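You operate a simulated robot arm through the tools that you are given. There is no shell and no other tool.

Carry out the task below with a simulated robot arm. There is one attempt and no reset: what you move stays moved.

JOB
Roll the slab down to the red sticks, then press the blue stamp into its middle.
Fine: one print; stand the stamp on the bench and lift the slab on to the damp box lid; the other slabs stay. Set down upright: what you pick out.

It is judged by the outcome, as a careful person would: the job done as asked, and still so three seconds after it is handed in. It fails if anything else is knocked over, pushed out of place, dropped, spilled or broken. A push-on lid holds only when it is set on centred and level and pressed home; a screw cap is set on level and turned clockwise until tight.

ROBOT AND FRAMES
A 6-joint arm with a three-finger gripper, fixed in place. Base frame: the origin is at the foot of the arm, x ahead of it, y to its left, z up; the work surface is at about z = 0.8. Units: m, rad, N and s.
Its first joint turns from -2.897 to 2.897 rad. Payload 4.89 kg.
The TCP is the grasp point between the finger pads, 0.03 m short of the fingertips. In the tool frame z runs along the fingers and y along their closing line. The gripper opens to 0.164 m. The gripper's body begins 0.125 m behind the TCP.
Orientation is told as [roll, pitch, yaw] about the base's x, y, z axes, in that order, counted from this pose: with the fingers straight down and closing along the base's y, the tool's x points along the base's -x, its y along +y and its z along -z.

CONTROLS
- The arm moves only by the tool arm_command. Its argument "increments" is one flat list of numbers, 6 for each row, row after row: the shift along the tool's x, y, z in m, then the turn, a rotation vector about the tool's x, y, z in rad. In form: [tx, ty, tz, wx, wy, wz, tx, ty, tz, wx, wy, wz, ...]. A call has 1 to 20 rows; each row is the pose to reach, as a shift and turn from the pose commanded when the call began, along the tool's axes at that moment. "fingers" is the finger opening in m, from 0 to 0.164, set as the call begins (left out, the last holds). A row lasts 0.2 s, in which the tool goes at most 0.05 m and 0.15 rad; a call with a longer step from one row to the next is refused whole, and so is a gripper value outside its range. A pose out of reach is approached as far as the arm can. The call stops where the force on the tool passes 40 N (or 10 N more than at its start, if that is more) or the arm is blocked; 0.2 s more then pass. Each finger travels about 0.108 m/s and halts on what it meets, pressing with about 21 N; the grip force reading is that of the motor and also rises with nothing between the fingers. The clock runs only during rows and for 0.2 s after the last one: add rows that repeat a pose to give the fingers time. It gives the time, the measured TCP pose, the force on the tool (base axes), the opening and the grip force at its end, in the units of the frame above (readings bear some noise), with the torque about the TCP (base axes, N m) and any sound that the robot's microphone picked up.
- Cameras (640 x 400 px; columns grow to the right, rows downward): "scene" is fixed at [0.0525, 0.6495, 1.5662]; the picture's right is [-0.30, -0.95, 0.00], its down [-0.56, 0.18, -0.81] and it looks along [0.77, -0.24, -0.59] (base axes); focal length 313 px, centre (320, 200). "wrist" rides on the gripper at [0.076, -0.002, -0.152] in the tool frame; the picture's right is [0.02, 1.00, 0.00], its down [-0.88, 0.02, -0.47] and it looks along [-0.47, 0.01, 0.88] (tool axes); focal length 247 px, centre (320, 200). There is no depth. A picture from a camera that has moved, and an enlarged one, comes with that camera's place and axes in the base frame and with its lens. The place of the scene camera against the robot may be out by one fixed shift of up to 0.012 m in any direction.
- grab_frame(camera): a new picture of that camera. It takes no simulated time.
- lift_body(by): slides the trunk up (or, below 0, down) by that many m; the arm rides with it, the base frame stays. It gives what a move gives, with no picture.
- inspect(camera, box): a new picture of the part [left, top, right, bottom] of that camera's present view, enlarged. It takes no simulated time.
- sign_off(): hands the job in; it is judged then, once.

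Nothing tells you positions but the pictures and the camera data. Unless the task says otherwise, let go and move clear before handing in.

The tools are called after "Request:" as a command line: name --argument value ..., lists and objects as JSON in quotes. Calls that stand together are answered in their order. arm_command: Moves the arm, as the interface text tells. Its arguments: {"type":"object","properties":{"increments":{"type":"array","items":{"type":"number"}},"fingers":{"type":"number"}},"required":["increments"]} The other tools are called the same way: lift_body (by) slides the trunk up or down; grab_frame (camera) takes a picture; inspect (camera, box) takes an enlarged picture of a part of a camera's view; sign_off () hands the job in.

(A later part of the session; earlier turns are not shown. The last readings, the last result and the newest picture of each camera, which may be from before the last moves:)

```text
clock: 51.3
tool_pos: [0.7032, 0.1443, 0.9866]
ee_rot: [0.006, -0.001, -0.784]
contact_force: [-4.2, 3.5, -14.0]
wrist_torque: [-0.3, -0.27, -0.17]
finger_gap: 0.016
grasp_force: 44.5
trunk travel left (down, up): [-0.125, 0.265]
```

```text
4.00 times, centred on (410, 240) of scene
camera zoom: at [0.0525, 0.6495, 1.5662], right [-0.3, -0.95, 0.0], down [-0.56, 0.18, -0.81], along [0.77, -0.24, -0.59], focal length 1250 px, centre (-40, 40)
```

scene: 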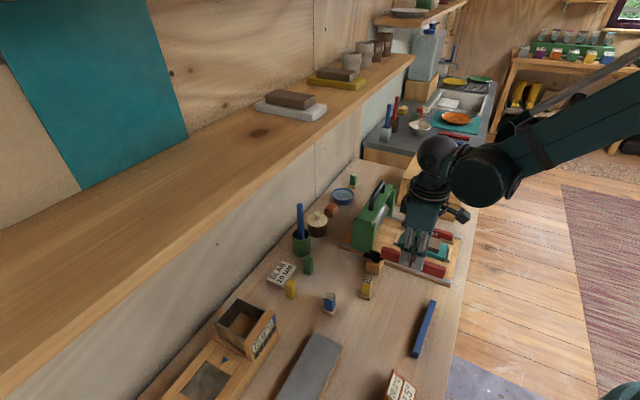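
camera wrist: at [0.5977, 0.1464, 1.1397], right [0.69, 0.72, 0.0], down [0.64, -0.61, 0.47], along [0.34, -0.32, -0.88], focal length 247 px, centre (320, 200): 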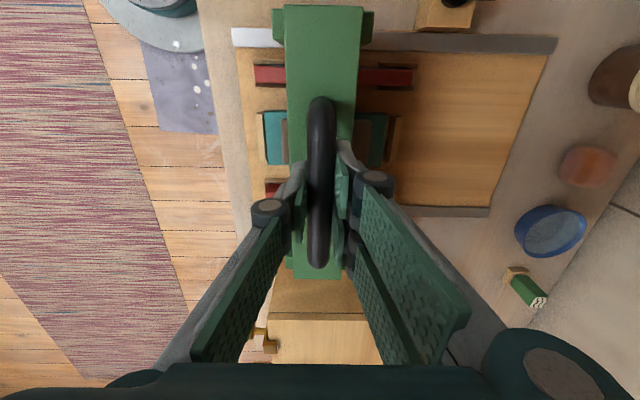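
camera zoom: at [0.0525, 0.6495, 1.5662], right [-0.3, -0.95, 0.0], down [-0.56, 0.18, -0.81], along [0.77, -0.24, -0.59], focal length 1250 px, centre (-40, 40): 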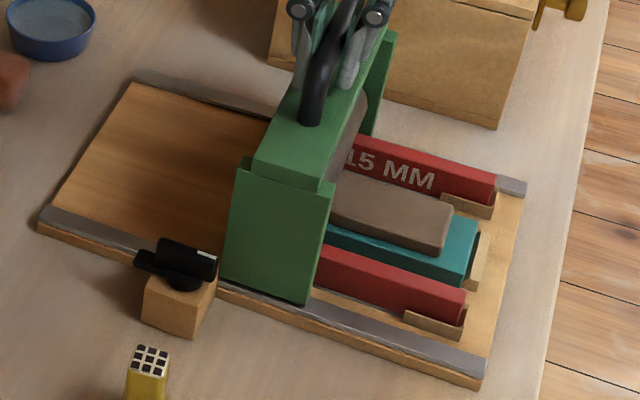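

Request:
arm_command --increments '[0, 0.003, 0.0006, 0, 0, 0, 0, 0.006, 0.0006, 0, 0, 0, 0, 0.01, 0.0006, 0, 0, 0, 0, 0.014, 0.0006, 0, 0, 0, 0, 0.018, 0.0006, 0, 0, 0, 0, 0.022, 0.0006, 0, 0, 0, 0, 0.026, 0.0006, 0, 0, 0, 0, 0.03, 0.0006, 0, 0, 0, 0, 0.034, 0.0006, 0, 0, 0, 0, 0.038, 0.0006, 0, 0, 0, 0, 0.042, 0.0006, 0, 0, 0, 0, 0.046, 0.0006, 0, 0, 0, 0, 0.05, 0.0006, 0, 0, 0, 0, 0.054, 0.0006, 0, 0, 0]'

Request:
inspect --camera "scene" --box '[340, 190, 460, 290]'

Request:
grab_frame --camera "wrist"

```text
clock: 54.3
tool_pos: [0.7408, 0.1846, 0.9875]
ee_rot: [0.005, 0.0, -0.784]
contact_force: [-17.1, 16.5, -7.1]
wrist_torque: [0.12, 0.16, -0.16]
finger_gap: 0.0162
grasp_force: 44.7
trunk travel left (down, up): [-0.125, 0.265]
```

```text
4.00 times, centred on (400, 240) of scene
camera zoom: at [0.0525, 0.6495, 1.5662], right [-0.3, -0.95, 0.0], down [-0.56, 0.18, -0.81], along [0.77, -0.24, -0.59], focal length 1250 px, centre (0, 40)
```

zoom: 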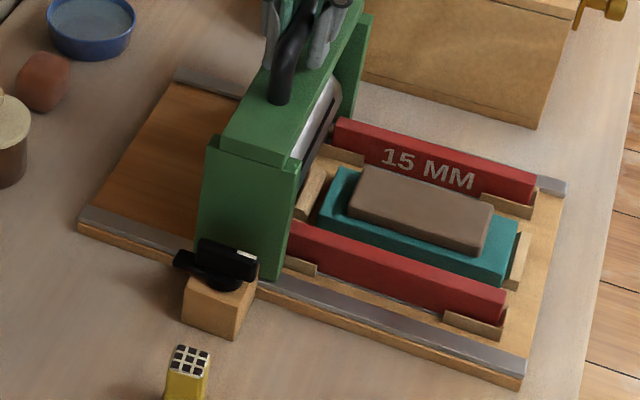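

```text
taken
camera wrist: at [0.6872, 0.2356, 1.1399], right [0.69, 0.72, 0.0], down [0.64, -0.61, 0.47], along [0.34, -0.32, -0.88], focal length 247 px, centre (320, 200)
```

wrist: 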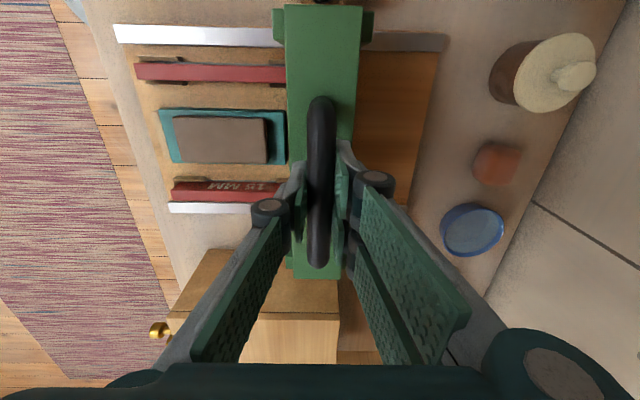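

Request:
arm_command --increments '[0.001, 0.003, 0.0004, 0, 0, 0, 0.001, 0.008, 0.0004, 0, 0, 0, 0.001, 0.013, 0.0004, 0, 0, 0, 0.001, 0.018, 0.0004, 0, 0, 0, 0.001, 0.023, 0.0004, 0, 0, 0, 0.001, 0.028, 0.0004, 0, 0, 0, 0.001, 0.033, 0.0004, 0, 0, 0, 0.001, 0.038, 0.0004, 0, 0, 0, 0.001, 0.043, 0.0004, 0, 0, 0, 0.001, 0.048, 0.0004, 0, 0, 0]'

Request:
inspect --camera "scene" --box '[400, 210, 480, 280]'

Request:
grab_frame --camera "wrist"

Request:
inspect --camera "wrist" --box '[60, 20, 300, 240]'

```text
clock: 56.5
tool_pos: [0.7752, 0.2169, 0.9884]
ee_rot: [0.006, 0.0, -0.785]
contact_force: [23.0, -22.8, 21.8]
wrist_torque: [-0.18, -0.11, -0.1]
finger_gap: 0.0162
grasp_force: 45.3
trunk travel left (down, up): [-0.125, 0.265]
```

```text
5.71 times, centred on (440, 245) of scene
camera zoom: at [0.0525, 0.6495, 1.5662], right [-0.3, -0.95, 0.0], down [-0.56, 0.18, -0.81], along [0.77, -0.24, -0.59], focal length 1786 px, centre (-366, -57)
```

zoom: 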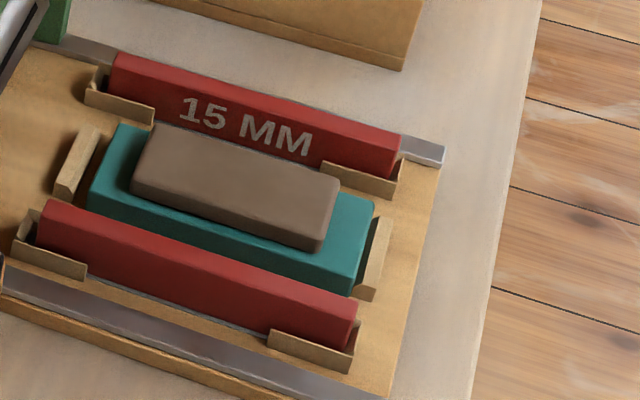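

```text
taken
camera wrist: at [0.7205, 0.2689, 1.1399], right [0.69, 0.72, 0.0], down [0.64, -0.61, 0.47], along [0.34, -0.32, -0.88], focal length 247 px, centre (320, 200)
```

wrist: 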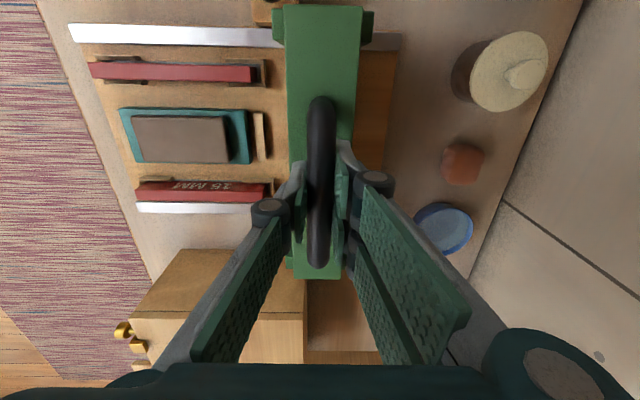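

```text
1.82 times, centred on (180, 130) of wrist
camera zoom: at [0.7205, 0.2689, 1.1399], right [0.69, 0.72, 0.0], down [0.64, -0.61, 0.47], along [0.34, -0.32, -0.88], focal length 449 px, centre (574, 327)
```

zoom: 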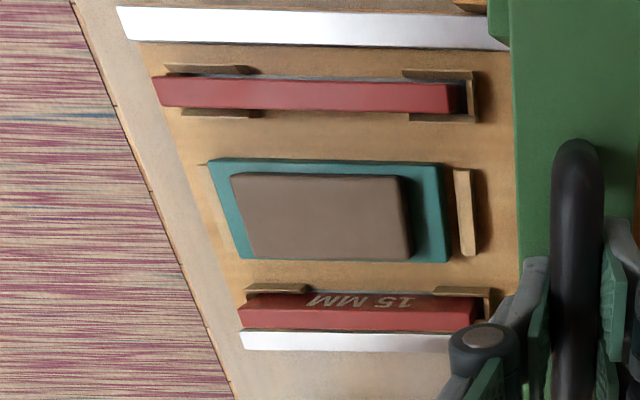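

I'll compare the slab with the earlier identical view to judge how far it was thinned.

Request:
inspect --camera "scene" --box '[360, 200, 480, 290]'

Request:
inspect --camera "scene" --box '[410, 220, 470, 265]'

```text
4.44 times, centred on (420, 245) of scene
camera zoom: at [0.0525, 0.6495, 1.5662], right [-0.3, -0.95, 0.0], down [-0.56, 0.18, -0.81], along [0.77, -0.24, -0.59], focal length 1389 px, centre (-124, 0)
```

zoom: 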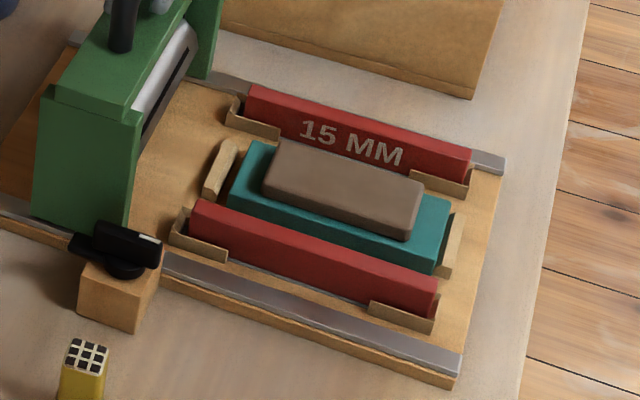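

```text
8.89 times, centred on (440, 242) of scene
camera zoom: at [0.0525, 0.6495, 1.5662], right [-0.3, -0.95, 0.0], down [-0.56, 0.18, -0.81], along [0.77, -0.24, -0.59], focal length 2778 px, centre (-747, -178)
```

zoom: 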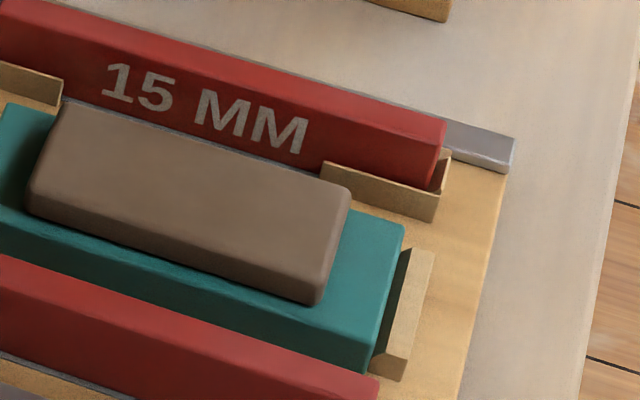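

The front face of the slab has gone from about 22 px to about 13 px and its footprint has grown. I'll relax the load, then let go of the handle and look from above.

Request:
arm_command --increments '[-0.0006, 0.002, -0.001, 0, 0, 0, -0.0006, 0.004, -0.001, 0, 0, 0, -0.0006, 0.004, -0.001, 0, 0, 0]'

Request:
arm_command --increments '[0, 0, 0, 0, 0, 0, 0, 0, 0, 0, 0, 0, 0, 0, 0, 0, 0, 0]' --fingers 0.08

Request:
arm_command --increments '[0, 0, -0.03, 0, 0, 0, 0, 0, -0.06, 0, 0, 0, 0, 0, -0.09, 0, 0, 0]'

Request:
grab_frame --camera "wrist"

Request:
grab_frame --camera "scene"

```text
clock: 57.3
tool_pos: [0.7777, 0.2199, 0.9893]
ee_rot: [0.003, 0.002, -0.784]
contact_force: [11.0, -13.6, 1.1]
wrist_torque: [0.03, 0.02, -0.26]
finger_gap: 0.0162
grasp_force: 45.2
trunk travel left (down, up): [-0.125, 0.265]
```

```text
clock: 58.1
tool_pos: [0.7782, 0.2199, 0.989]
ee_rot: [0.004, 0.0, -0.785]
contact_force: [0.8, 0.1, 0.4]
wrist_torque: [0.01, 0.0, 0.02]
finger_gap: 0.0801
grasp_force: 0.1
trunk travel left (down, up): [-0.125, 0.265]
```

```text
clock: 58.9
tool_pos: [0.7782, 0.2188, 1.0787]
ee_rot: [0.003, 0.002, -0.784]
contact_force: [0.4, 0.0, -0.4]
wrist_torque: [-0.05, 0.08, 0.03]
finger_gap: 0.0798
grasp_force: 0.0
trunk travel left (down, up): [-0.125, 0.265]
```

```text
taken
camera wrist: at [0.7241, 0.2711, 1.2301], right [0.69, 0.72, 0.0], down [0.64, -0.61, 0.47], along [0.34, -0.32, -0.88], focal length 247 px, centre (320, 200)
```

wrist: 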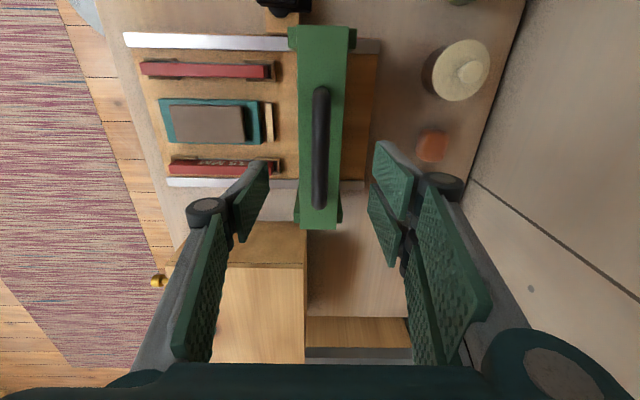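

```text
taken
```

scene: 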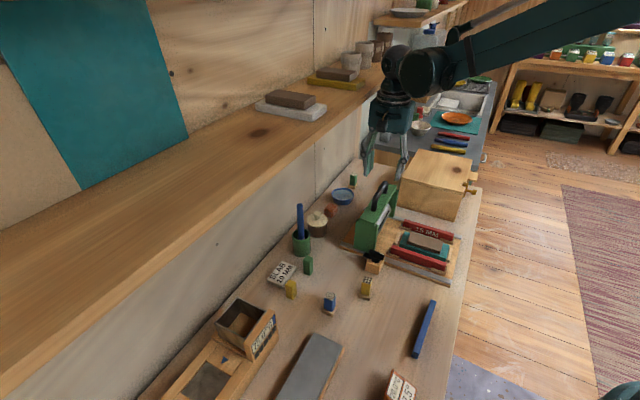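

Now I'll return to the earlier viewing pose (as at clock 4.2) for a like-for-like comparison of the slab.

Request:
arm_command --increments '[0.025, -0.0365, 0, 0, 0, 0, 0.05, -0.073, 0, 0, 0, 0, 0.075, -0.11, 0.02, 0, 0, 0, 0.0999, -0.146, 0.05, 0, 0, 0, 0.0999, -0.146, 0.078, 0, 0, 0, 0.0999, -0.146, 0.078, 0, 0, 0]' --fingers 0.164

Request:
inspect --camera "wrist" --box '[200, 50, 440, 200]'

Request:
inspect --camera "wrist" --box '[200, 180, 440, 330]'

Request:
inspect --camera "wrist" --box '[230, 110, 400, 250]'

```text
refused: row 4 steps farther than a row can; nothing moved
```

```text
2.67 times, centred on (320, 125) of wrist
camera zoom: at [0.7241, 0.2711, 1.2301], right [0.69, 0.72, 0.0], down [0.64, -0.61, 0.47], along [0.34, -0.32, -0.88], focal length 659 px, centre (320, 400)
```

zoom: 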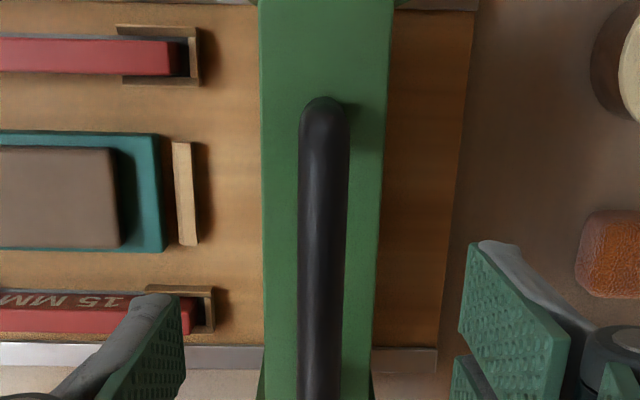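

```text
2.67 times, centred on (320, 255) of wrist
camera zoom: at [0.7241, 0.2711, 1.2301], right [0.69, 0.72, 0.0], down [0.64, -0.61, 0.47], along [0.34, -0.32, -0.88], focal length 659 px, centre (320, 53)
```

zoom: 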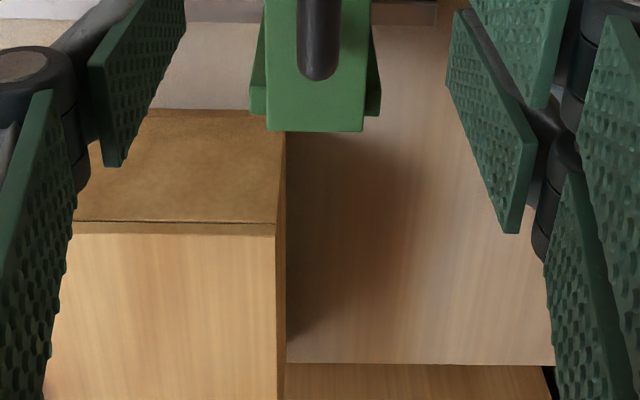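

```text
2.86 times, centred on (315, 180) of wrist
camera zoom: at [0.7241, 0.2711, 1.2301], right [0.69, 0.72, 0.0], down [0.64, -0.61, 0.47], along [0.34, -0.32, -0.88], focal length 706 px, centre (334, 257)
```

zoom: 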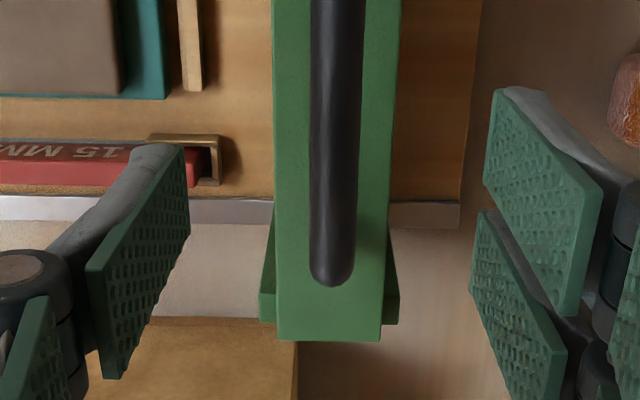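

That call was refused because one row stepped too far and nothing moved, so I'll use smaller steps.

Request:
arm_command --increments '[0.024, -0.035, 0, 0, 0, 0, 0.048, -0.07, 0, 0, 0, 0, 0.072, -0.105, 0.01, 0, 0, 0, 0.0999, -0.135, 0.03, 0, 0, 0, 0.0999, -0.146, 0.055, 0, 0, 0, 0.0999, -0.146, 0.078, 0, 0, 0, 0.0999, -0.146, 0.078, 0, 0, 0]' --fingers 0.164

Request:
inspect --camera "wrist" --box '[200, 50, 440, 200]'

Request:
inspect --camera "wrist" --box '[200, 180, 440, 330]'

Request:
inspect --camera "wrist" --box '[230, 110, 400, 250]'

```text
clock: 60.5
tool_pos: [0.6036, 0.1863, 1.0009]
ee_rot: [0.003, 0.0, -0.784]
contact_force: [0.3, 0.0, -0.5]
wrist_torque: [0.0, -0.03, -0.05]
finger_gap: 0.164
grasp_force: 0.1
trunk travel left (down, up): [-0.125, 0.265]
```

```text
2.67 times, centred on (320, 125) of wrist
camera zoom: at [0.5493, 0.2375, 1.153], right [0.69, 0.72, 0.0], down [0.64, -0.61, 0.47], along [0.34, -0.32, -0.88], focal length 659 px, centre (320, 400)
```

zoom: 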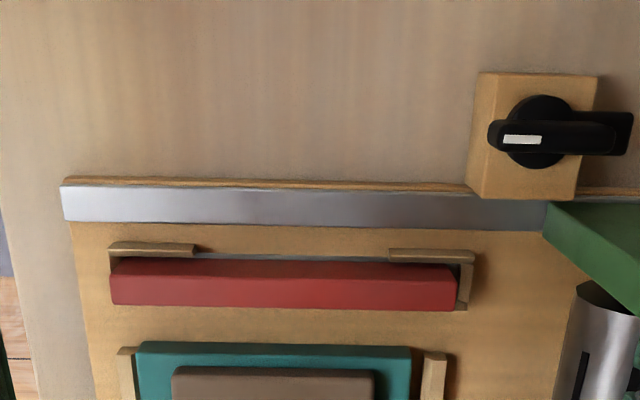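

```text
2.67 times, centred on (320, 255) of wrist
camera zoom: at [0.5493, 0.2375, 1.153], right [0.69, 0.72, 0.0], down [0.64, -0.61, 0.47], along [0.34, -0.32, -0.88], focal length 659 px, centre (320, 53)
```

zoom: 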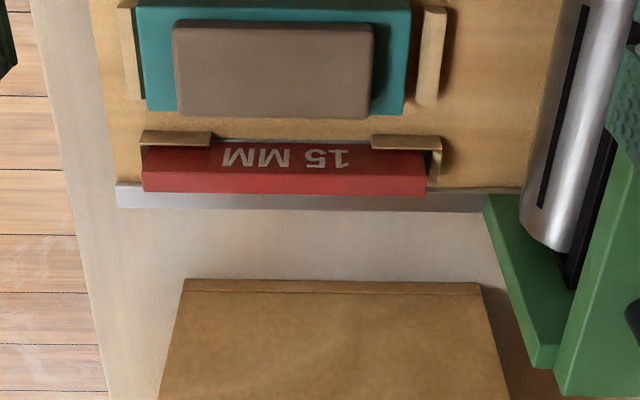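

```text
2.86 times, centred on (315, 180) of wrist
camera zoom: at [0.5493, 0.2375, 1.153], right [0.69, 0.72, 0.0], down [0.64, -0.61, 0.47], along [0.34, -0.32, -0.88], focal length 706 px, centre (334, 257)
```

zoom: 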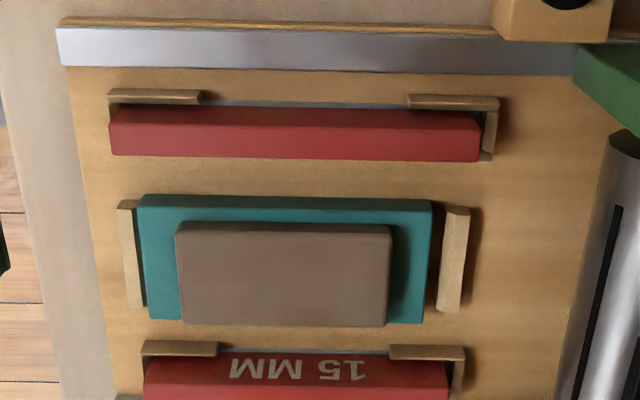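

The slab has thinned, but I want a grazing view to compare its top with the stick tops. I'll tilt the wrist so the camera looks almost level across the board.

Request:
arm_command --increments '[0.007, -0.004, 0, 0, -0.12, 0, 0.014, -0.008, 0, 0, -0.24, 0, 0.02, -0.012, 0, 0, -0.36, 0, 0.026, -0.016, 0, 0, -0.48, 0, 0.032, -0.02, 0.01, 0, -0.6, 0, 0.038, -0.024, 0.02, 0, -0.72, 0, 0.045, -0.0285, 0.04, 0, -0.84, 0, 0.045, -0.0285, 0.06, 0, -0.84, 0]' --fingers 0.12

Request:
grab_frame --camera "wrist"

Request:
grab_frame --camera "scene"

```text
clock: 62.3
tool_pos: [0.551, 0.1989, 0.9403]
ee_rot: [0.006, -0.841, -0.79]
contact_force: [-0.4, -0.2, 0.8]
wrist_torque: [0.14, -0.05, 0.06]
finger_gap: 0.1201
grasp_force: 0.1
trunk travel left (down, up): [-0.125, 0.265]
```

```text
taken
camera wrist: at [0.4349, 0.3137, 0.9849], right [0.7, 0.72, -0.01], down [0.18, -0.16, 0.97], along [0.7, -0.68, -0.24], focal length 247 px, centre (320, 200)
```

wrist: 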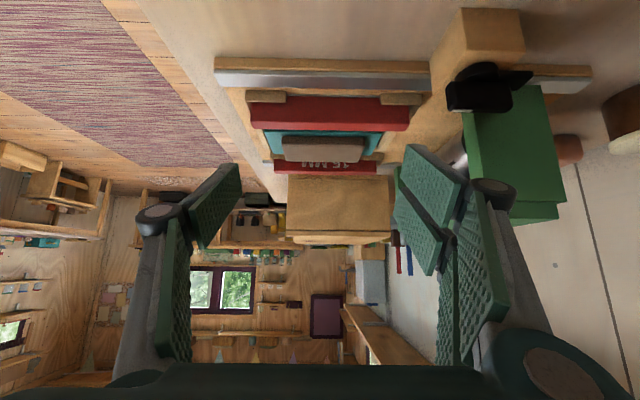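

```text
taken
```

scene: 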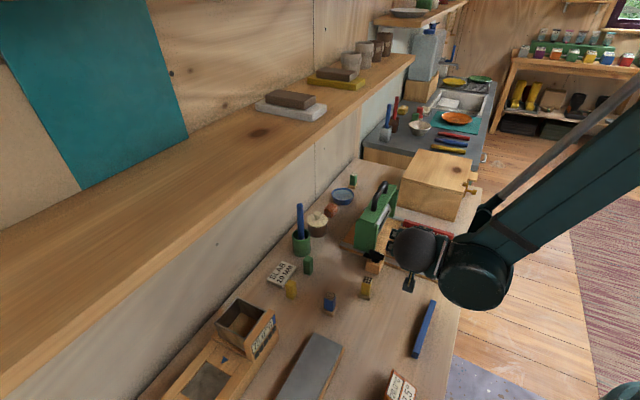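

The view is inverted but clear. I'll zoom on the sticks and slab.

Request:
inspect --camera "wrist" --box '[230, 70, 430, 195]'

Request:
inspect --camera "wrist" --box '[360, 100, 440, 180]'

Request:
inspect --camera "wrist" --box '[240, 90, 330, 180]'

```text
3.20 times, centred on (330, 132) of wrist
camera zoom: at [0.4349, 0.3137, 0.9849], right [0.7, 0.72, -0.01], down [0.18, -0.16, 0.97], along [0.7, -0.68, -0.24], focal length 790 px, centre (288, 416)
```

zoom: 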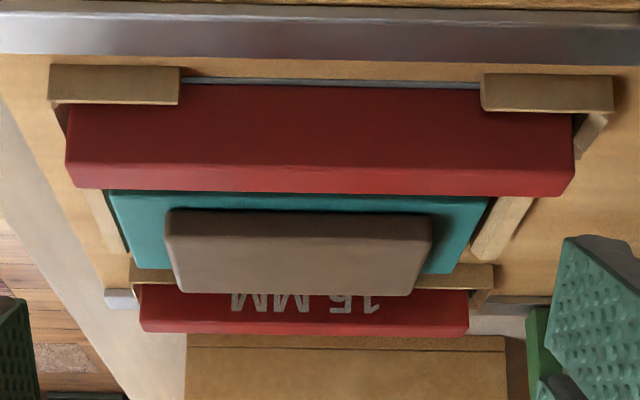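

```text
5.00 times, centred on (400, 140) of wrist
camera zoom: at [0.4349, 0.3137, 0.9849], right [0.7, 0.72, -0.01], down [0.18, -0.16, 0.97], along [0.7, -0.68, -0.24], focal length 1235 px, centre (-80, 500)
```

zoom: 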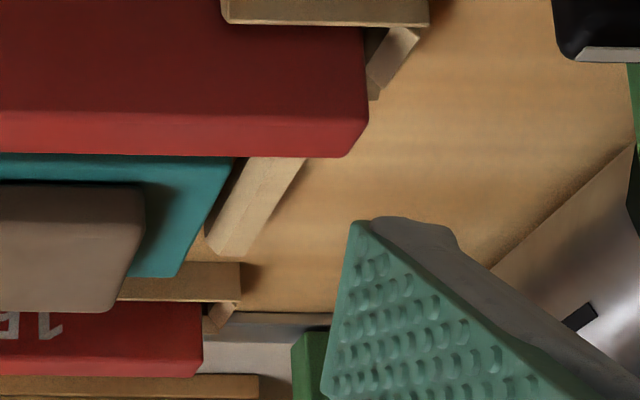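

```text
4.44 times, centred on (285, 135) of wrist
camera zoom: at [0.4349, 0.3137, 0.9849], right [0.7, 0.72, -0.01], down [0.18, -0.16, 0.97], along [0.7, -0.68, -0.24], focal length 1098 px, centre (476, 489)
```

zoom: 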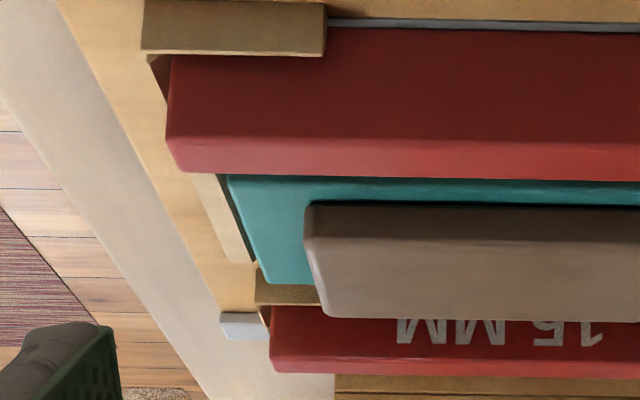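

Triangulating both views, the stick tops are at z≈0.845 and the slab top at z≈0.844, with the bat top near 0.830. So the slab is rolled to the sticks, about 15 mm. I'll straighten the wrist, rise, and go look at the blue stamp.

Request:
arm_command --increments '[-0.0106, 0, -0.0095, 0, 0.12, 0, -0.0212, 0, -0.019, 0, 0.24, 0, -0.032, 0, -0.0285, 0, 0.36, 0, -0.0425, 0, -0.038, 0, 0.48, 0, -0.053, 0, -0.0475, 0, 0.6, 0, -0.064, 0, -0.057, 0, 0.72, 0, -0.0745, 0, -0.0667, 0, 0.841, 0]'

Request:
arm_command --increments '[0.0341, 0.0235, 0.005, 0, 0, 0, 0.0682, 0.047, 0.01, 0, 0, 0, 0.1024, 0.0704, 0.015, 0, 0, 0, 0.1365, 0.0938, 0.02, 0, 0, 0, 0.1706, 0.1173, 0.025, 0, 0, 0, 0.2048, 0.1408, 0.03, 0, 0, 0, 0.239, 0.1642, 0.035, 0, 0, 0, 0.273, 0.1877, 0.04, 0, 0, 0, 0.273, 0.1877, 0.07, 0, 0, 0]'

Request:
grab_frame --camera "wrist"

Request:
grab_frame --camera "scene"

```text
clock: 63.9
tool_pos: [0.5522, 0.1981, 1.0397]
ee_rot: [0.005, 0.004, -0.784]
contact_force: [-1.1, 0.9, -0.2]
wrist_torque: [-0.13, -0.04, -0.01]
finger_gap: 0.1202
grasp_force: 0.1
trunk travel left (down, up): [-0.125, 0.265]
```

```text
clock: 65.9
tool_pos: [0.4892, 0.527, 0.9683]
ee_rot: [0.003, 0.002, -0.784]
contact_force: [-0.7, -1.0, 0.9]
wrist_torque: [0.14, -0.09, -0.02]
finger_gap: 0.1198
grasp_force: 0.1
trunk travel left (down, up): [-0.125, 0.265]
```

```text
taken
camera wrist: at [0.4349, 0.5784, 1.1206], right [0.69, 0.72, 0.0], down [0.64, -0.61, 0.47], along [0.34, -0.32, -0.88], focal length 247 px, centre (320, 200)
```

wrist: 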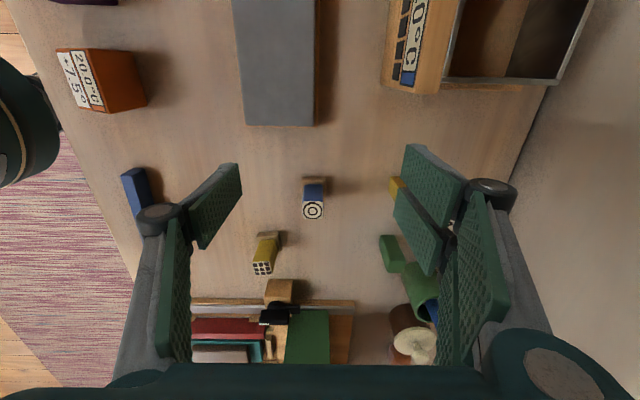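

```text
taken
```

scene: 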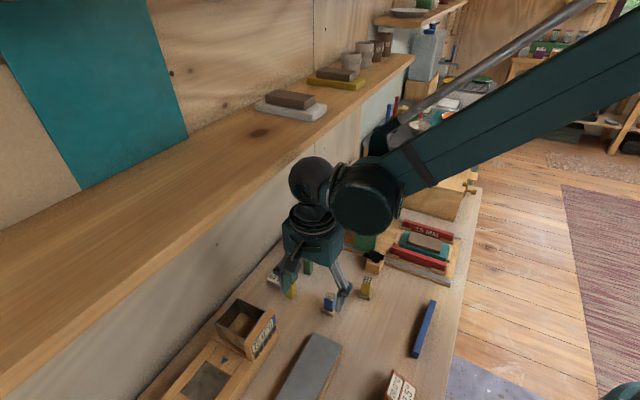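

Request:
inspect --camera "wrist" --box '[280, 160, 350, 230]'

Request:
inspect --camera "scene" --box '[300, 275, 360, 325]'

```text
5.71 times, centred on (315, 195) of wrist
camera zoom: at [0.4349, 0.5784, 1.1206], right [0.69, 0.72, 0.0], down [0.64, -0.61, 0.47], along [0.34, -0.32, -0.88], focal length 1411 px, centre (349, 229)
```

zoom: 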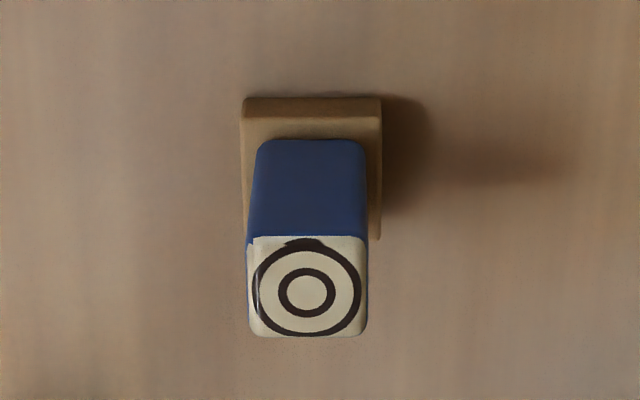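

```text
8.00 times, centred on (330, 300) of scene
camera zoom: at [0.0525, 0.6495, 1.5662], right [-0.3, -0.95, 0.0], down [-0.56, 0.18, -0.81], along [0.77, -0.24, -0.59], focal length 2501 px, centre (240, -600)
```

zoom: 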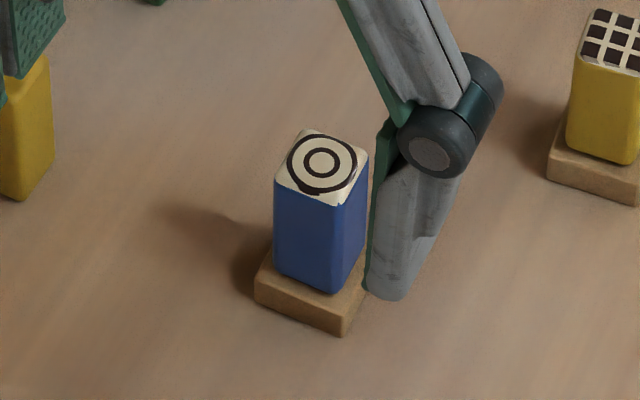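

The blue stamp has a 34 mm wooden foot, a 25 mm body and a top at z≈0.859, centred at u≈0.711, v≈0.052. I'll move above it.

Request:
arm_command --increments '[-0.026, -0.0026, 0, 0, 0, 0, -0.052, -0.0052, 0.01, 0, 0, 0, -0.0782, -0.0077, 0.03, 0, 0, 0, -0.0782, -0.0077, 0.06, 0, 0, 0, -0.0782, -0.0077, 0.06, 0, 0, 0]' --fingers 0.065

Request:
grab_frame --camera "wrist"

Request:
inspect --camera "scene" --box '[300, 265, 360, 325]'

```text
clock: 67.1
tool_pos: [0.5428, 0.4639, 0.9121]
ee_rot: [0.003, 0.001, -0.782]
contact_force: [0.4, -0.1, -0.5]
wrist_torque: [-0.02, -0.02, 0.03]
finger_gap: 0.0648
grasp_force: 0.1
trunk travel left (down, up): [-0.125, 0.265]
```

```text
taken
camera wrist: at [0.4876, 0.5163, 1.0647], right [0.69, 0.72, 0.0], down [0.64, -0.61, 0.47], along [0.34, -0.32, -0.88], focal length 247 px, centre (320, 200)
```

wrist: 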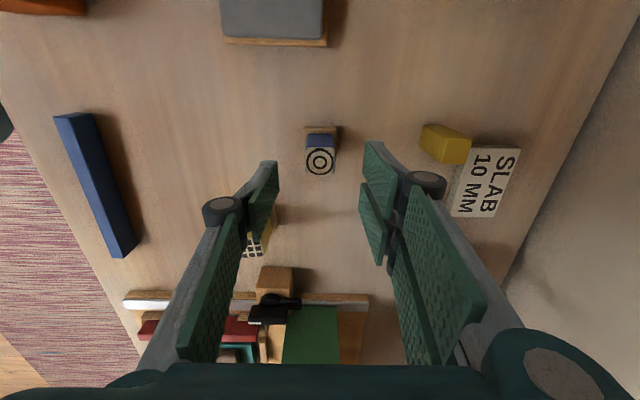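

```text
6.67 times, centred on (330, 295) of scene
camera zoom: at [0.0525, 0.6495, 1.5662], right [-0.3, -0.95, 0.0], down [-0.56, 0.18, -0.81], along [0.77, -0.24, -0.59], focal length 2084 px, centre (253, -433)
```

zoom: 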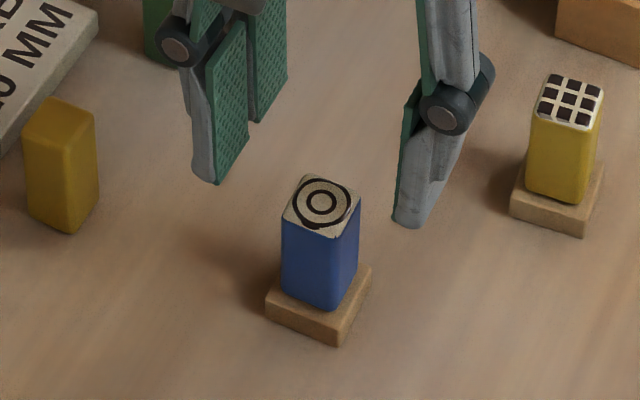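

Request:
arm_command --increments '[0.0035, 0, 0.01, 0, 0, 0, 0.0035, 0, 0.035, 0, 0, 0, 0.0035, 0, 0.059, 0, 0, 0]'

Request:
inspect --camera "scene" --box '[300, 265, 360, 325]'

Request:
grab_frame --camera "wrist"

```text
clock: 67.9
tool_pos: [0.5371, 0.4678, 0.8536]
ee_rot: [0.003, 0.001, -0.783]
contact_force: [-0.4, 0.3, 0.8]
wrist_torque: [0.12, -0.15, 0.03]
finger_gap: 0.0648
grasp_force: 0.1
trunk travel left (down, up): [-0.125, 0.265]
```

```text
6.67 times, centred on (330, 295) of scene
camera zoom: at [0.0525, 0.6495, 1.5662], right [-0.3, -0.95, 0.0], down [-0.56, 0.18, -0.81], along [0.77, -0.24, -0.59], focal length 2084 px, centre (253, -433)
```

zoom: 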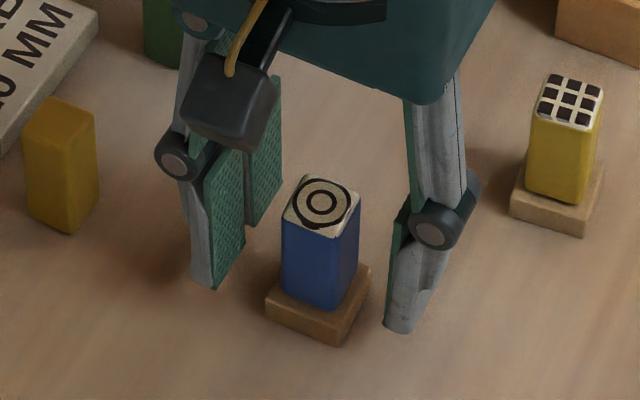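

```text
taken
camera wrist: at [0.4832, 0.5193, 1.0043], right [0.69, 0.72, 0.0], down [0.64, -0.61, 0.47], along [0.34, -0.32, -0.88], focal length 247 px, centre (320, 200)
```

wrist: 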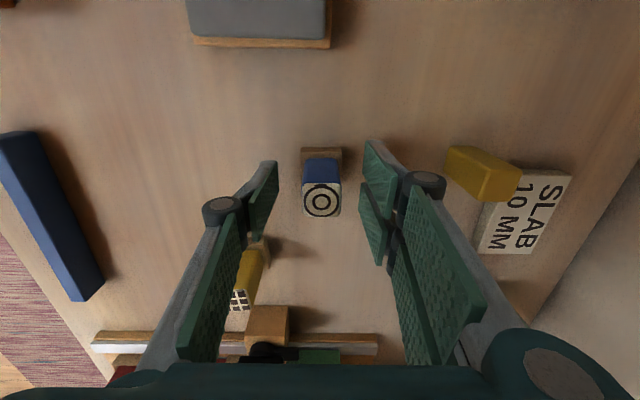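

Request:
arm_command --increments '[-0.003, 0, 0, 0, 0, 0, -0.003, 0, 0, 0, 0, 0]'

Request:
arm_command --increments '[0, 0, 0, 0, 0, 0, 0, 0, 0, 0, 0, 0, 0, 0, 0, 0, 0, 0]' --fingers 0.0

Request:
inspect --camera "wrist" --box '[270, 130, 370, 230]'

Request:
inspect --camera "scene" --box '[300, 265, 360, 325]'

```text
clock: 68.5
tool_pos: [0.5384, 0.4654, 0.8516]
ee_rot: [0.003, 0.001, -0.784]
contact_force: [0.1, 0.3, 0.1]
wrist_torque: [0.0, -0.01, -0.01]
finger_gap: 0.0649
grasp_force: 0.0
trunk travel left (down, up): [-0.125, 0.265]
```

```text
clock: 69.3
tool_pos: [0.5411, 0.4651, 0.8513]
ee_rot: [0.002, 0.001, -0.784]
contact_force: [0.2, 0.4, -0.2]
wrist_torque: [-0.02, 0.02, -0.01]
finger_gap: 0.0255
grasp_force: 21.2
trunk travel left (down, up): [-0.125, 0.265]
```

```text
4.00 times, centred on (320, 180) of wrist
camera zoom: at [0.4856, 0.5173, 1.0041], right [0.69, 0.72, 0.0], down [0.64, -0.61, 0.47], along [0.34, -0.32, -0.88], focal length 988 px, centre (320, 280)
```

zoom: 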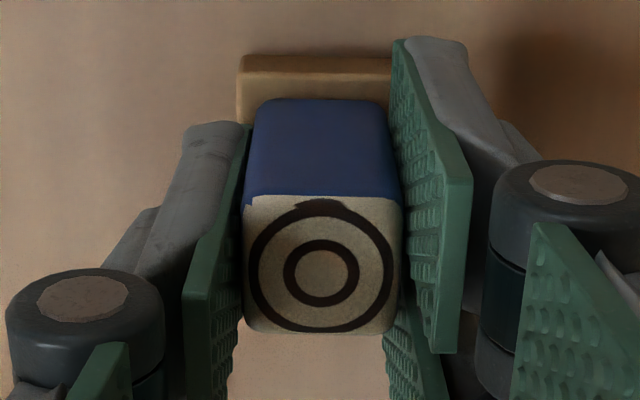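

```text
6.67 times, centred on (330, 295) of scene
camera zoom: at [0.0525, 0.6495, 1.5662], right [-0.3, -0.95, 0.0], down [-0.56, 0.18, -0.81], along [0.77, -0.24, -0.59], focal length 2084 px, centre (253, -433)
```

zoom: 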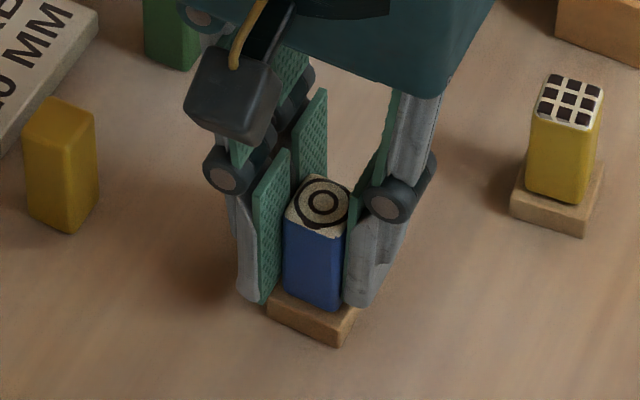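

The stamp is gripped at 25.5 mm. I'll lift it and carry it to just short of the slab.

Request:
arm_command --increments '[0, 0, -0.03, 0, 0, 0, 0, 0, -0.07, 0, 0, 0, 0, 0, -0.12, 0, 0, 0]'

Request:
arm_command --increments '[-0.033, -0.022, 0, 0, 0, 0, -0.0665, -0.044, 0, 0, 0, 0, -0.1, -0.066, 0, 0, 0, 0, -0.133, -0.088, 0, 0, 0, 0, -0.166, -0.11, 0, 0, 0, 0, -0.2, -0.132, 0, 0, 0, 0, -0.233, -0.154, 0, 0, 0, 0, -0.256, -0.176, 0, 0, 0, 0, -0.256, -0.176, 0, 0, 0, 0]'

Request:
grab_frame --camera "wrist"

Request:
inspect --camera "wrist" --box '[220, 130, 420, 270]'

Request:
grab_frame --camera "scene"

```text
clock: 70.1
tool_pos: [0.5439, 0.4677, 0.969]
ee_rot: [0.003, 0.001, -0.783]
contact_force: [0.5, 1.2, -1.8]
wrist_torque: [-0.17, 0.19, 0.0]
finger_gap: 0.0251
grasp_force: 21.0
trunk travel left (down, up): [-0.125, 0.265]
```

```text
clock: 72.1
tool_pos: [0.5983, 0.1591, 0.9718]
ee_rot: [0.004, 0.003, -0.785]
contact_force: [0.1, -0.3, 0.2]
wrist_torque: [-0.03, 0.02, 0.05]
finger_gap: 0.0258
grasp_force: 21.3
trunk travel left (down, up): [-0.125, 0.265]
```

```text
taken
camera wrist: at [0.5425, 0.211, 1.1242], right [0.69, 0.72, 0.0], down [0.64, -0.61, 0.47], along [0.34, -0.32, -0.88], focal length 247 px, centre (320, 200)
```

wrist: 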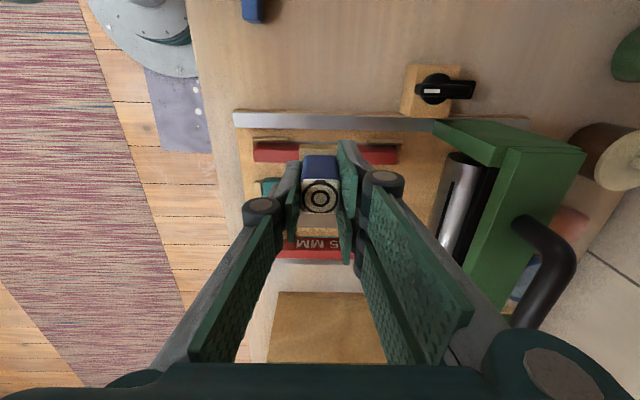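

```text
2.86 times, centred on (320, 200) of wrist
camera zoom: at [0.5425, 0.211, 1.1242], right [0.69, 0.72, 0.0], down [0.64, -0.61, 0.47], along [0.34, -0.32, -0.88], focal length 706 px, centre (320, 200)
```

zoom: 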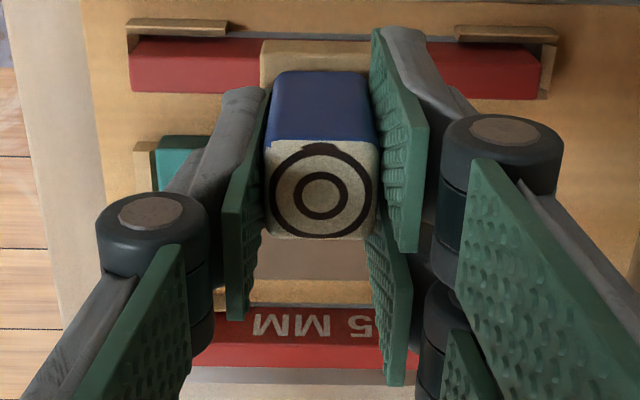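

```text
taken
```

scene: 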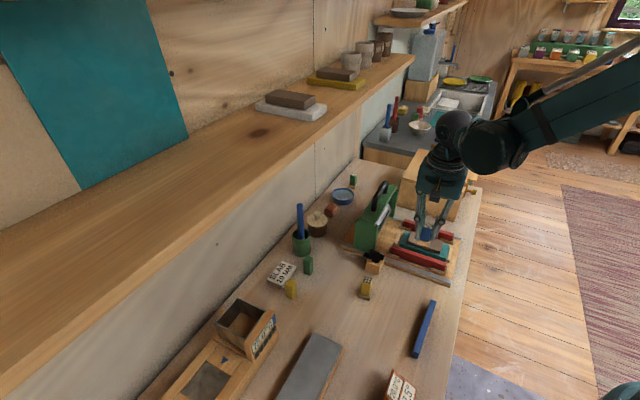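

The stamp is level in the grip. The slab centre is at about u=0.535, v=0.400, so I'll move over it and lower to 2 cm above to verify the centring.

Request:
arm_command --increments '[-0.045, 0, 0, 0, 0, 0, -0.0905, 0, 0, 0, 0, 0, -0.0905, 0, 0.03, 0, 0, 0, -0.0905, 0, 0.055, 0, 0, 0, -0.0905, 0, 0.055, 0, 0, 0]'

Request:
grab_frame --camera "wrist"

Request:
inspect --camera "wrist" --box '[220, 100, 420, 240]'

Request:
inspect --camera "scene" --box '[395, 210, 465, 270]'

```text
clock: 73.3
tool_pos: [0.6636, 0.0932, 0.9141]
ee_rot: [0.004, 0.002, -0.783]
contact_force: [-0.3, -0.1, 0.0]
wrist_torque: [0.01, -0.03, -0.03]
finger_gap: 0.0252
grasp_force: 20.8
trunk travel left (down, up): [-0.125, 0.265]
```

```text
taken
camera wrist: at [0.6084, 0.1446, 1.0667], right [0.69, 0.72, 0.0], down [0.64, -0.61, 0.47], along [0.34, -0.32, -0.88], focal length 247 px, centre (320, 200)
```

wrist: 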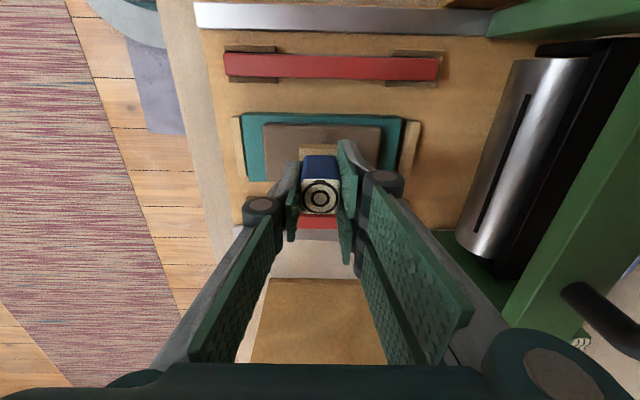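

```text
2.86 times, centred on (320, 170) of wrist
camera zoom: at [0.6084, 0.1446, 1.0667], right [0.69, 0.72, 0.0], down [0.64, -0.61, 0.47], along [0.34, -0.32, -0.88], focal length 706 px, centre (320, 286)
```

zoom: 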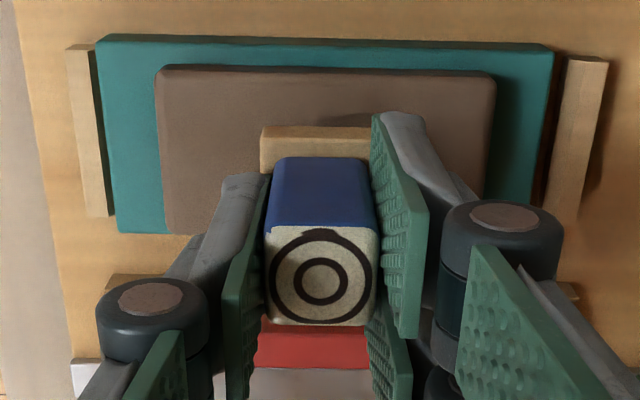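

```text
6.67 times, centred on (430, 240) of scene
camera zoom: at [0.0525, 0.6495, 1.5662], right [-0.3, -0.95, 0.0], down [-0.56, 0.18, -0.81], along [0.77, -0.24, -0.59], focal length 2084 px, centre (-413, -67)
```

zoom: 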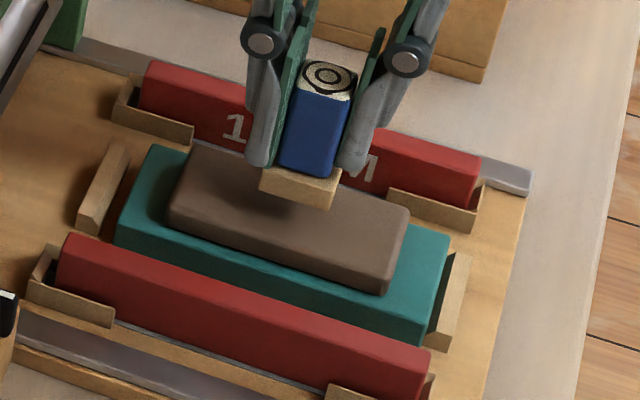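

I need about −2.5 mm in v and +1 mm in u to centre the stamp. I'll apply that, then lower to a few millimetres above the slab.

Request:
arm_command --increments '[0.0025, 0.001, 0, 0, 0, 0, 0.0025, 0.001, 0.007, 0, 0, 0, 0.0025, 0.001, 0.012, 0, 0, 0, 0.0025, 0.001, 0.012, 0, 0, 0]'

Request:
inspect --camera "wrist" --box '[220, 80, 420, 220]'

Request:
inspect --camera "scene" --box '[395, 210, 465, 270]'

```text
clock: 74.3
tool_pos: [0.6618, 0.0983, 0.9025]
ee_rot: [0.004, 0.001, -0.784]
contact_force: [-0.3, -0.2, -0.7]
wrist_torque: [0.01, -0.03, 0.01]
finger_gap: 0.0255
grasp_force: 21.3
trunk travel left (down, up): [-0.125, 0.265]
```

```text
2.86 times, centred on (320, 150) of wrist
camera zoom: at [0.6066, 0.1499, 1.0554], right [0.69, 0.72, 0.0], down [0.64, -0.61, 0.47], along [0.34, -0.32, -0.88], focal length 706 px, centre (320, 343)
```

zoom: 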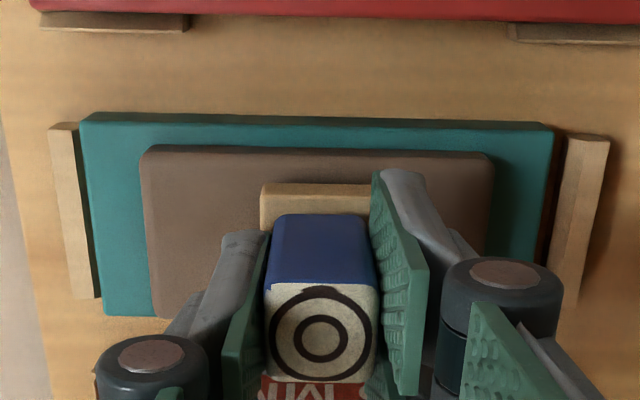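

```text
6.67 times, centred on (430, 240) of scene
camera zoom: at [0.0525, 0.6495, 1.5662], right [-0.3, -0.95, 0.0], down [-0.56, 0.18, -0.81], along [0.77, -0.24, -0.59], focal length 2084 px, centre (-413, -67)
```

zoom: 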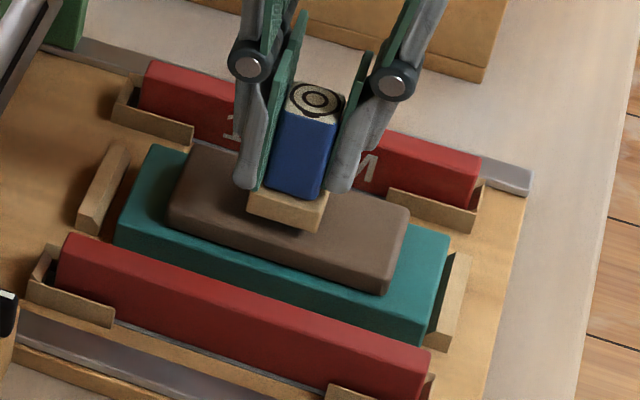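

Centred within about 2 mm. A final small nudge, then I'll lower in small steps watching the force.

Request:
arm_command --increments '[-0.0015, -0.001, 0, 0, 0, 0, -0.0015, -0.001, 0.003, 0, 0, 0, -0.0015, -0.001, 0.004, 0, 0, 0]'

Request:
arm_command --increments '[0, 0, 0.001, 0, 0, 0, 0, 0, 0.002, 0, 0, 0]'

Request:
inspect --camera "scene" --box '[395, 210, 465, 270]'

```text
clock: 75.1
tool_pos: [0.6613, 0.0976, 0.8995]
ee_rot: [0.003, 0.002, -0.783]
contact_force: [0.1, 0.2, -0.3]
wrist_torque: [-0.03, -0.01, -0.02]
finger_gap: 0.0252
grasp_force: 21.1
trunk travel left (down, up): [-0.125, 0.265]
```

```text
clock: 75.7
tool_pos: [0.6622, 0.0967, 0.8961]
ee_rot: [0.003, 0.002, -0.785]
contact_force: [-0.5, -0.1, -0.6]
wrist_torque: [-0.01, 0.0, -0.03]
finger_gap: 0.0254
grasp_force: 21.7
trunk travel left (down, up): [-0.125, 0.265]
```

```text
6.67 times, centred on (430, 240) of scene
camera zoom: at [0.0525, 0.6495, 1.5662], right [-0.3, -0.95, 0.0], down [-0.56, 0.18, -0.81], along [0.77, -0.24, -0.59], focal length 2084 px, centre (-413, -67)
```

zoom: 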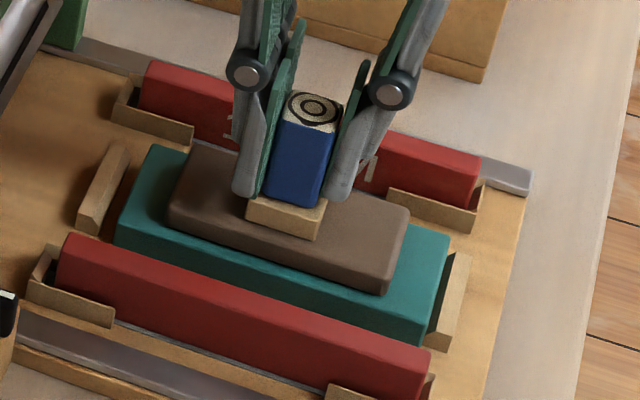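

Request:
arm_command --increments '[0, 0, 0.001, 0, 0, 0, 0, 0, 0.002, 0, 0, 0]'

```text
clock: 76.3
tool_pos: [0.6612, 0.0967, 0.8972]
ee_rot: [0.006, 0.002, -0.783]
contact_force: [6.1, 2.0, 21.8]
wrist_torque: [0.1, -0.17, -0.01]
finger_gap: 0.0253
grasp_force: 21.6
trunk travel left (down, up): [-0.125, 0.265]
```

Contact at about 22 N. I'll press a little more and hold.

Request:
arm_command --increments '[0, 0, 0.0006, 0, 0, 0, 0, 0, 0.0006, 0, 0, 0, 0, 0, 0.0006, 0, 0, 0]'

Request:
inspect --camera "scene" --box '[395, 210, 465, 270]'

```text
clock: 77.1
tool_pos: [0.6609, 0.0968, 0.8952]
ee_rot: [0.004, 0.001, -0.784]
contact_force: [6.1, 5.6, 20.5]
wrist_torque: [0.26, -0.12, -0.03]
finger_gap: 0.0254
grasp_force: 21.1
trunk travel left (down, up): [-0.125, 0.265]
```

```text
6.67 times, centred on (430, 240) of scene
camera zoom: at [0.0525, 0.6495, 1.5662], right [-0.3, -0.95, 0.0], down [-0.56, 0.18, -0.81], along [0.77, -0.24, -0.59], focal length 2084 px, centre (-413, -67)
```

zoom: 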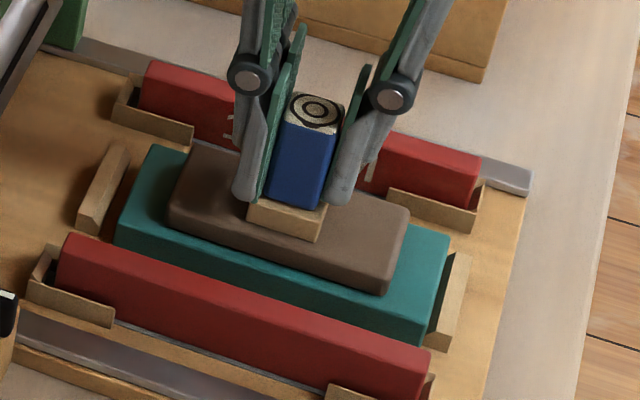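

Request:
arm_command --increments '[0, 0, 0.0008, 0, 0, 0, 0, 0, 0.0008, 0, 0, 0]'

Request:
inspect --camera "wrist" --box '[270, 120, 370, 220]'

Request:
inspect --camera "scene" --box '[410, 215, 450, 250]'

```text
clock: 77.7
tool_pos: [0.6608, 0.097, 0.8951]
ee_rot: [0.002, 0.002, -0.784]
contact_force: [0.4, 4.7, 19.8]
wrist_torque: [0.17, 0.03, -0.02]
finger_gap: 0.0251
grasp_force: 21.6
trunk travel left (down, up): [-0.125, 0.265]
```

```text
4.00 times, centred on (320, 170) of wrist
camera zoom: at [0.6063, 0.1485, 1.0464], right [0.69, 0.72, 0.0], down [0.64, -0.61, 0.47], along [0.34, -0.32, -0.88], focal length 988 px, centre (320, 320)
```

zoom: 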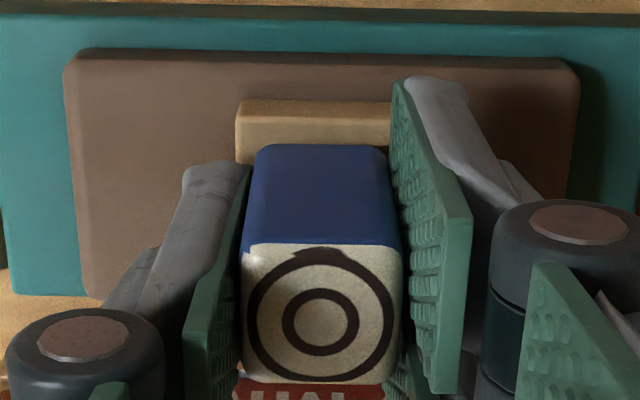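

```text
11.43 times, centred on (430, 232) of scene
camera zoom: at [0.0525, 0.6495, 1.5662], right [-0.3, -0.95, 0.0], down [-0.56, 0.18, -0.81], along [0.77, -0.24, -0.59], focal length 3572 px, centre (-937, -171)
```

zoom: 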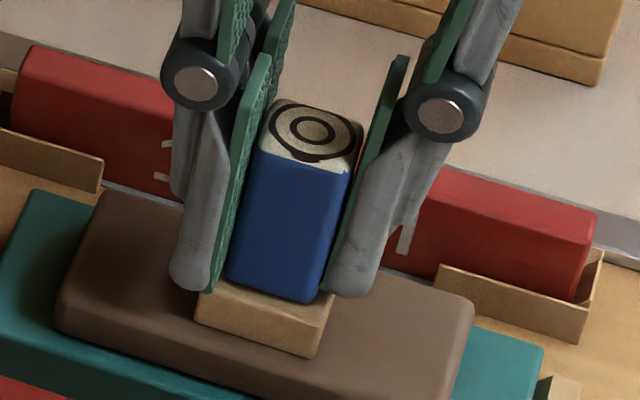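

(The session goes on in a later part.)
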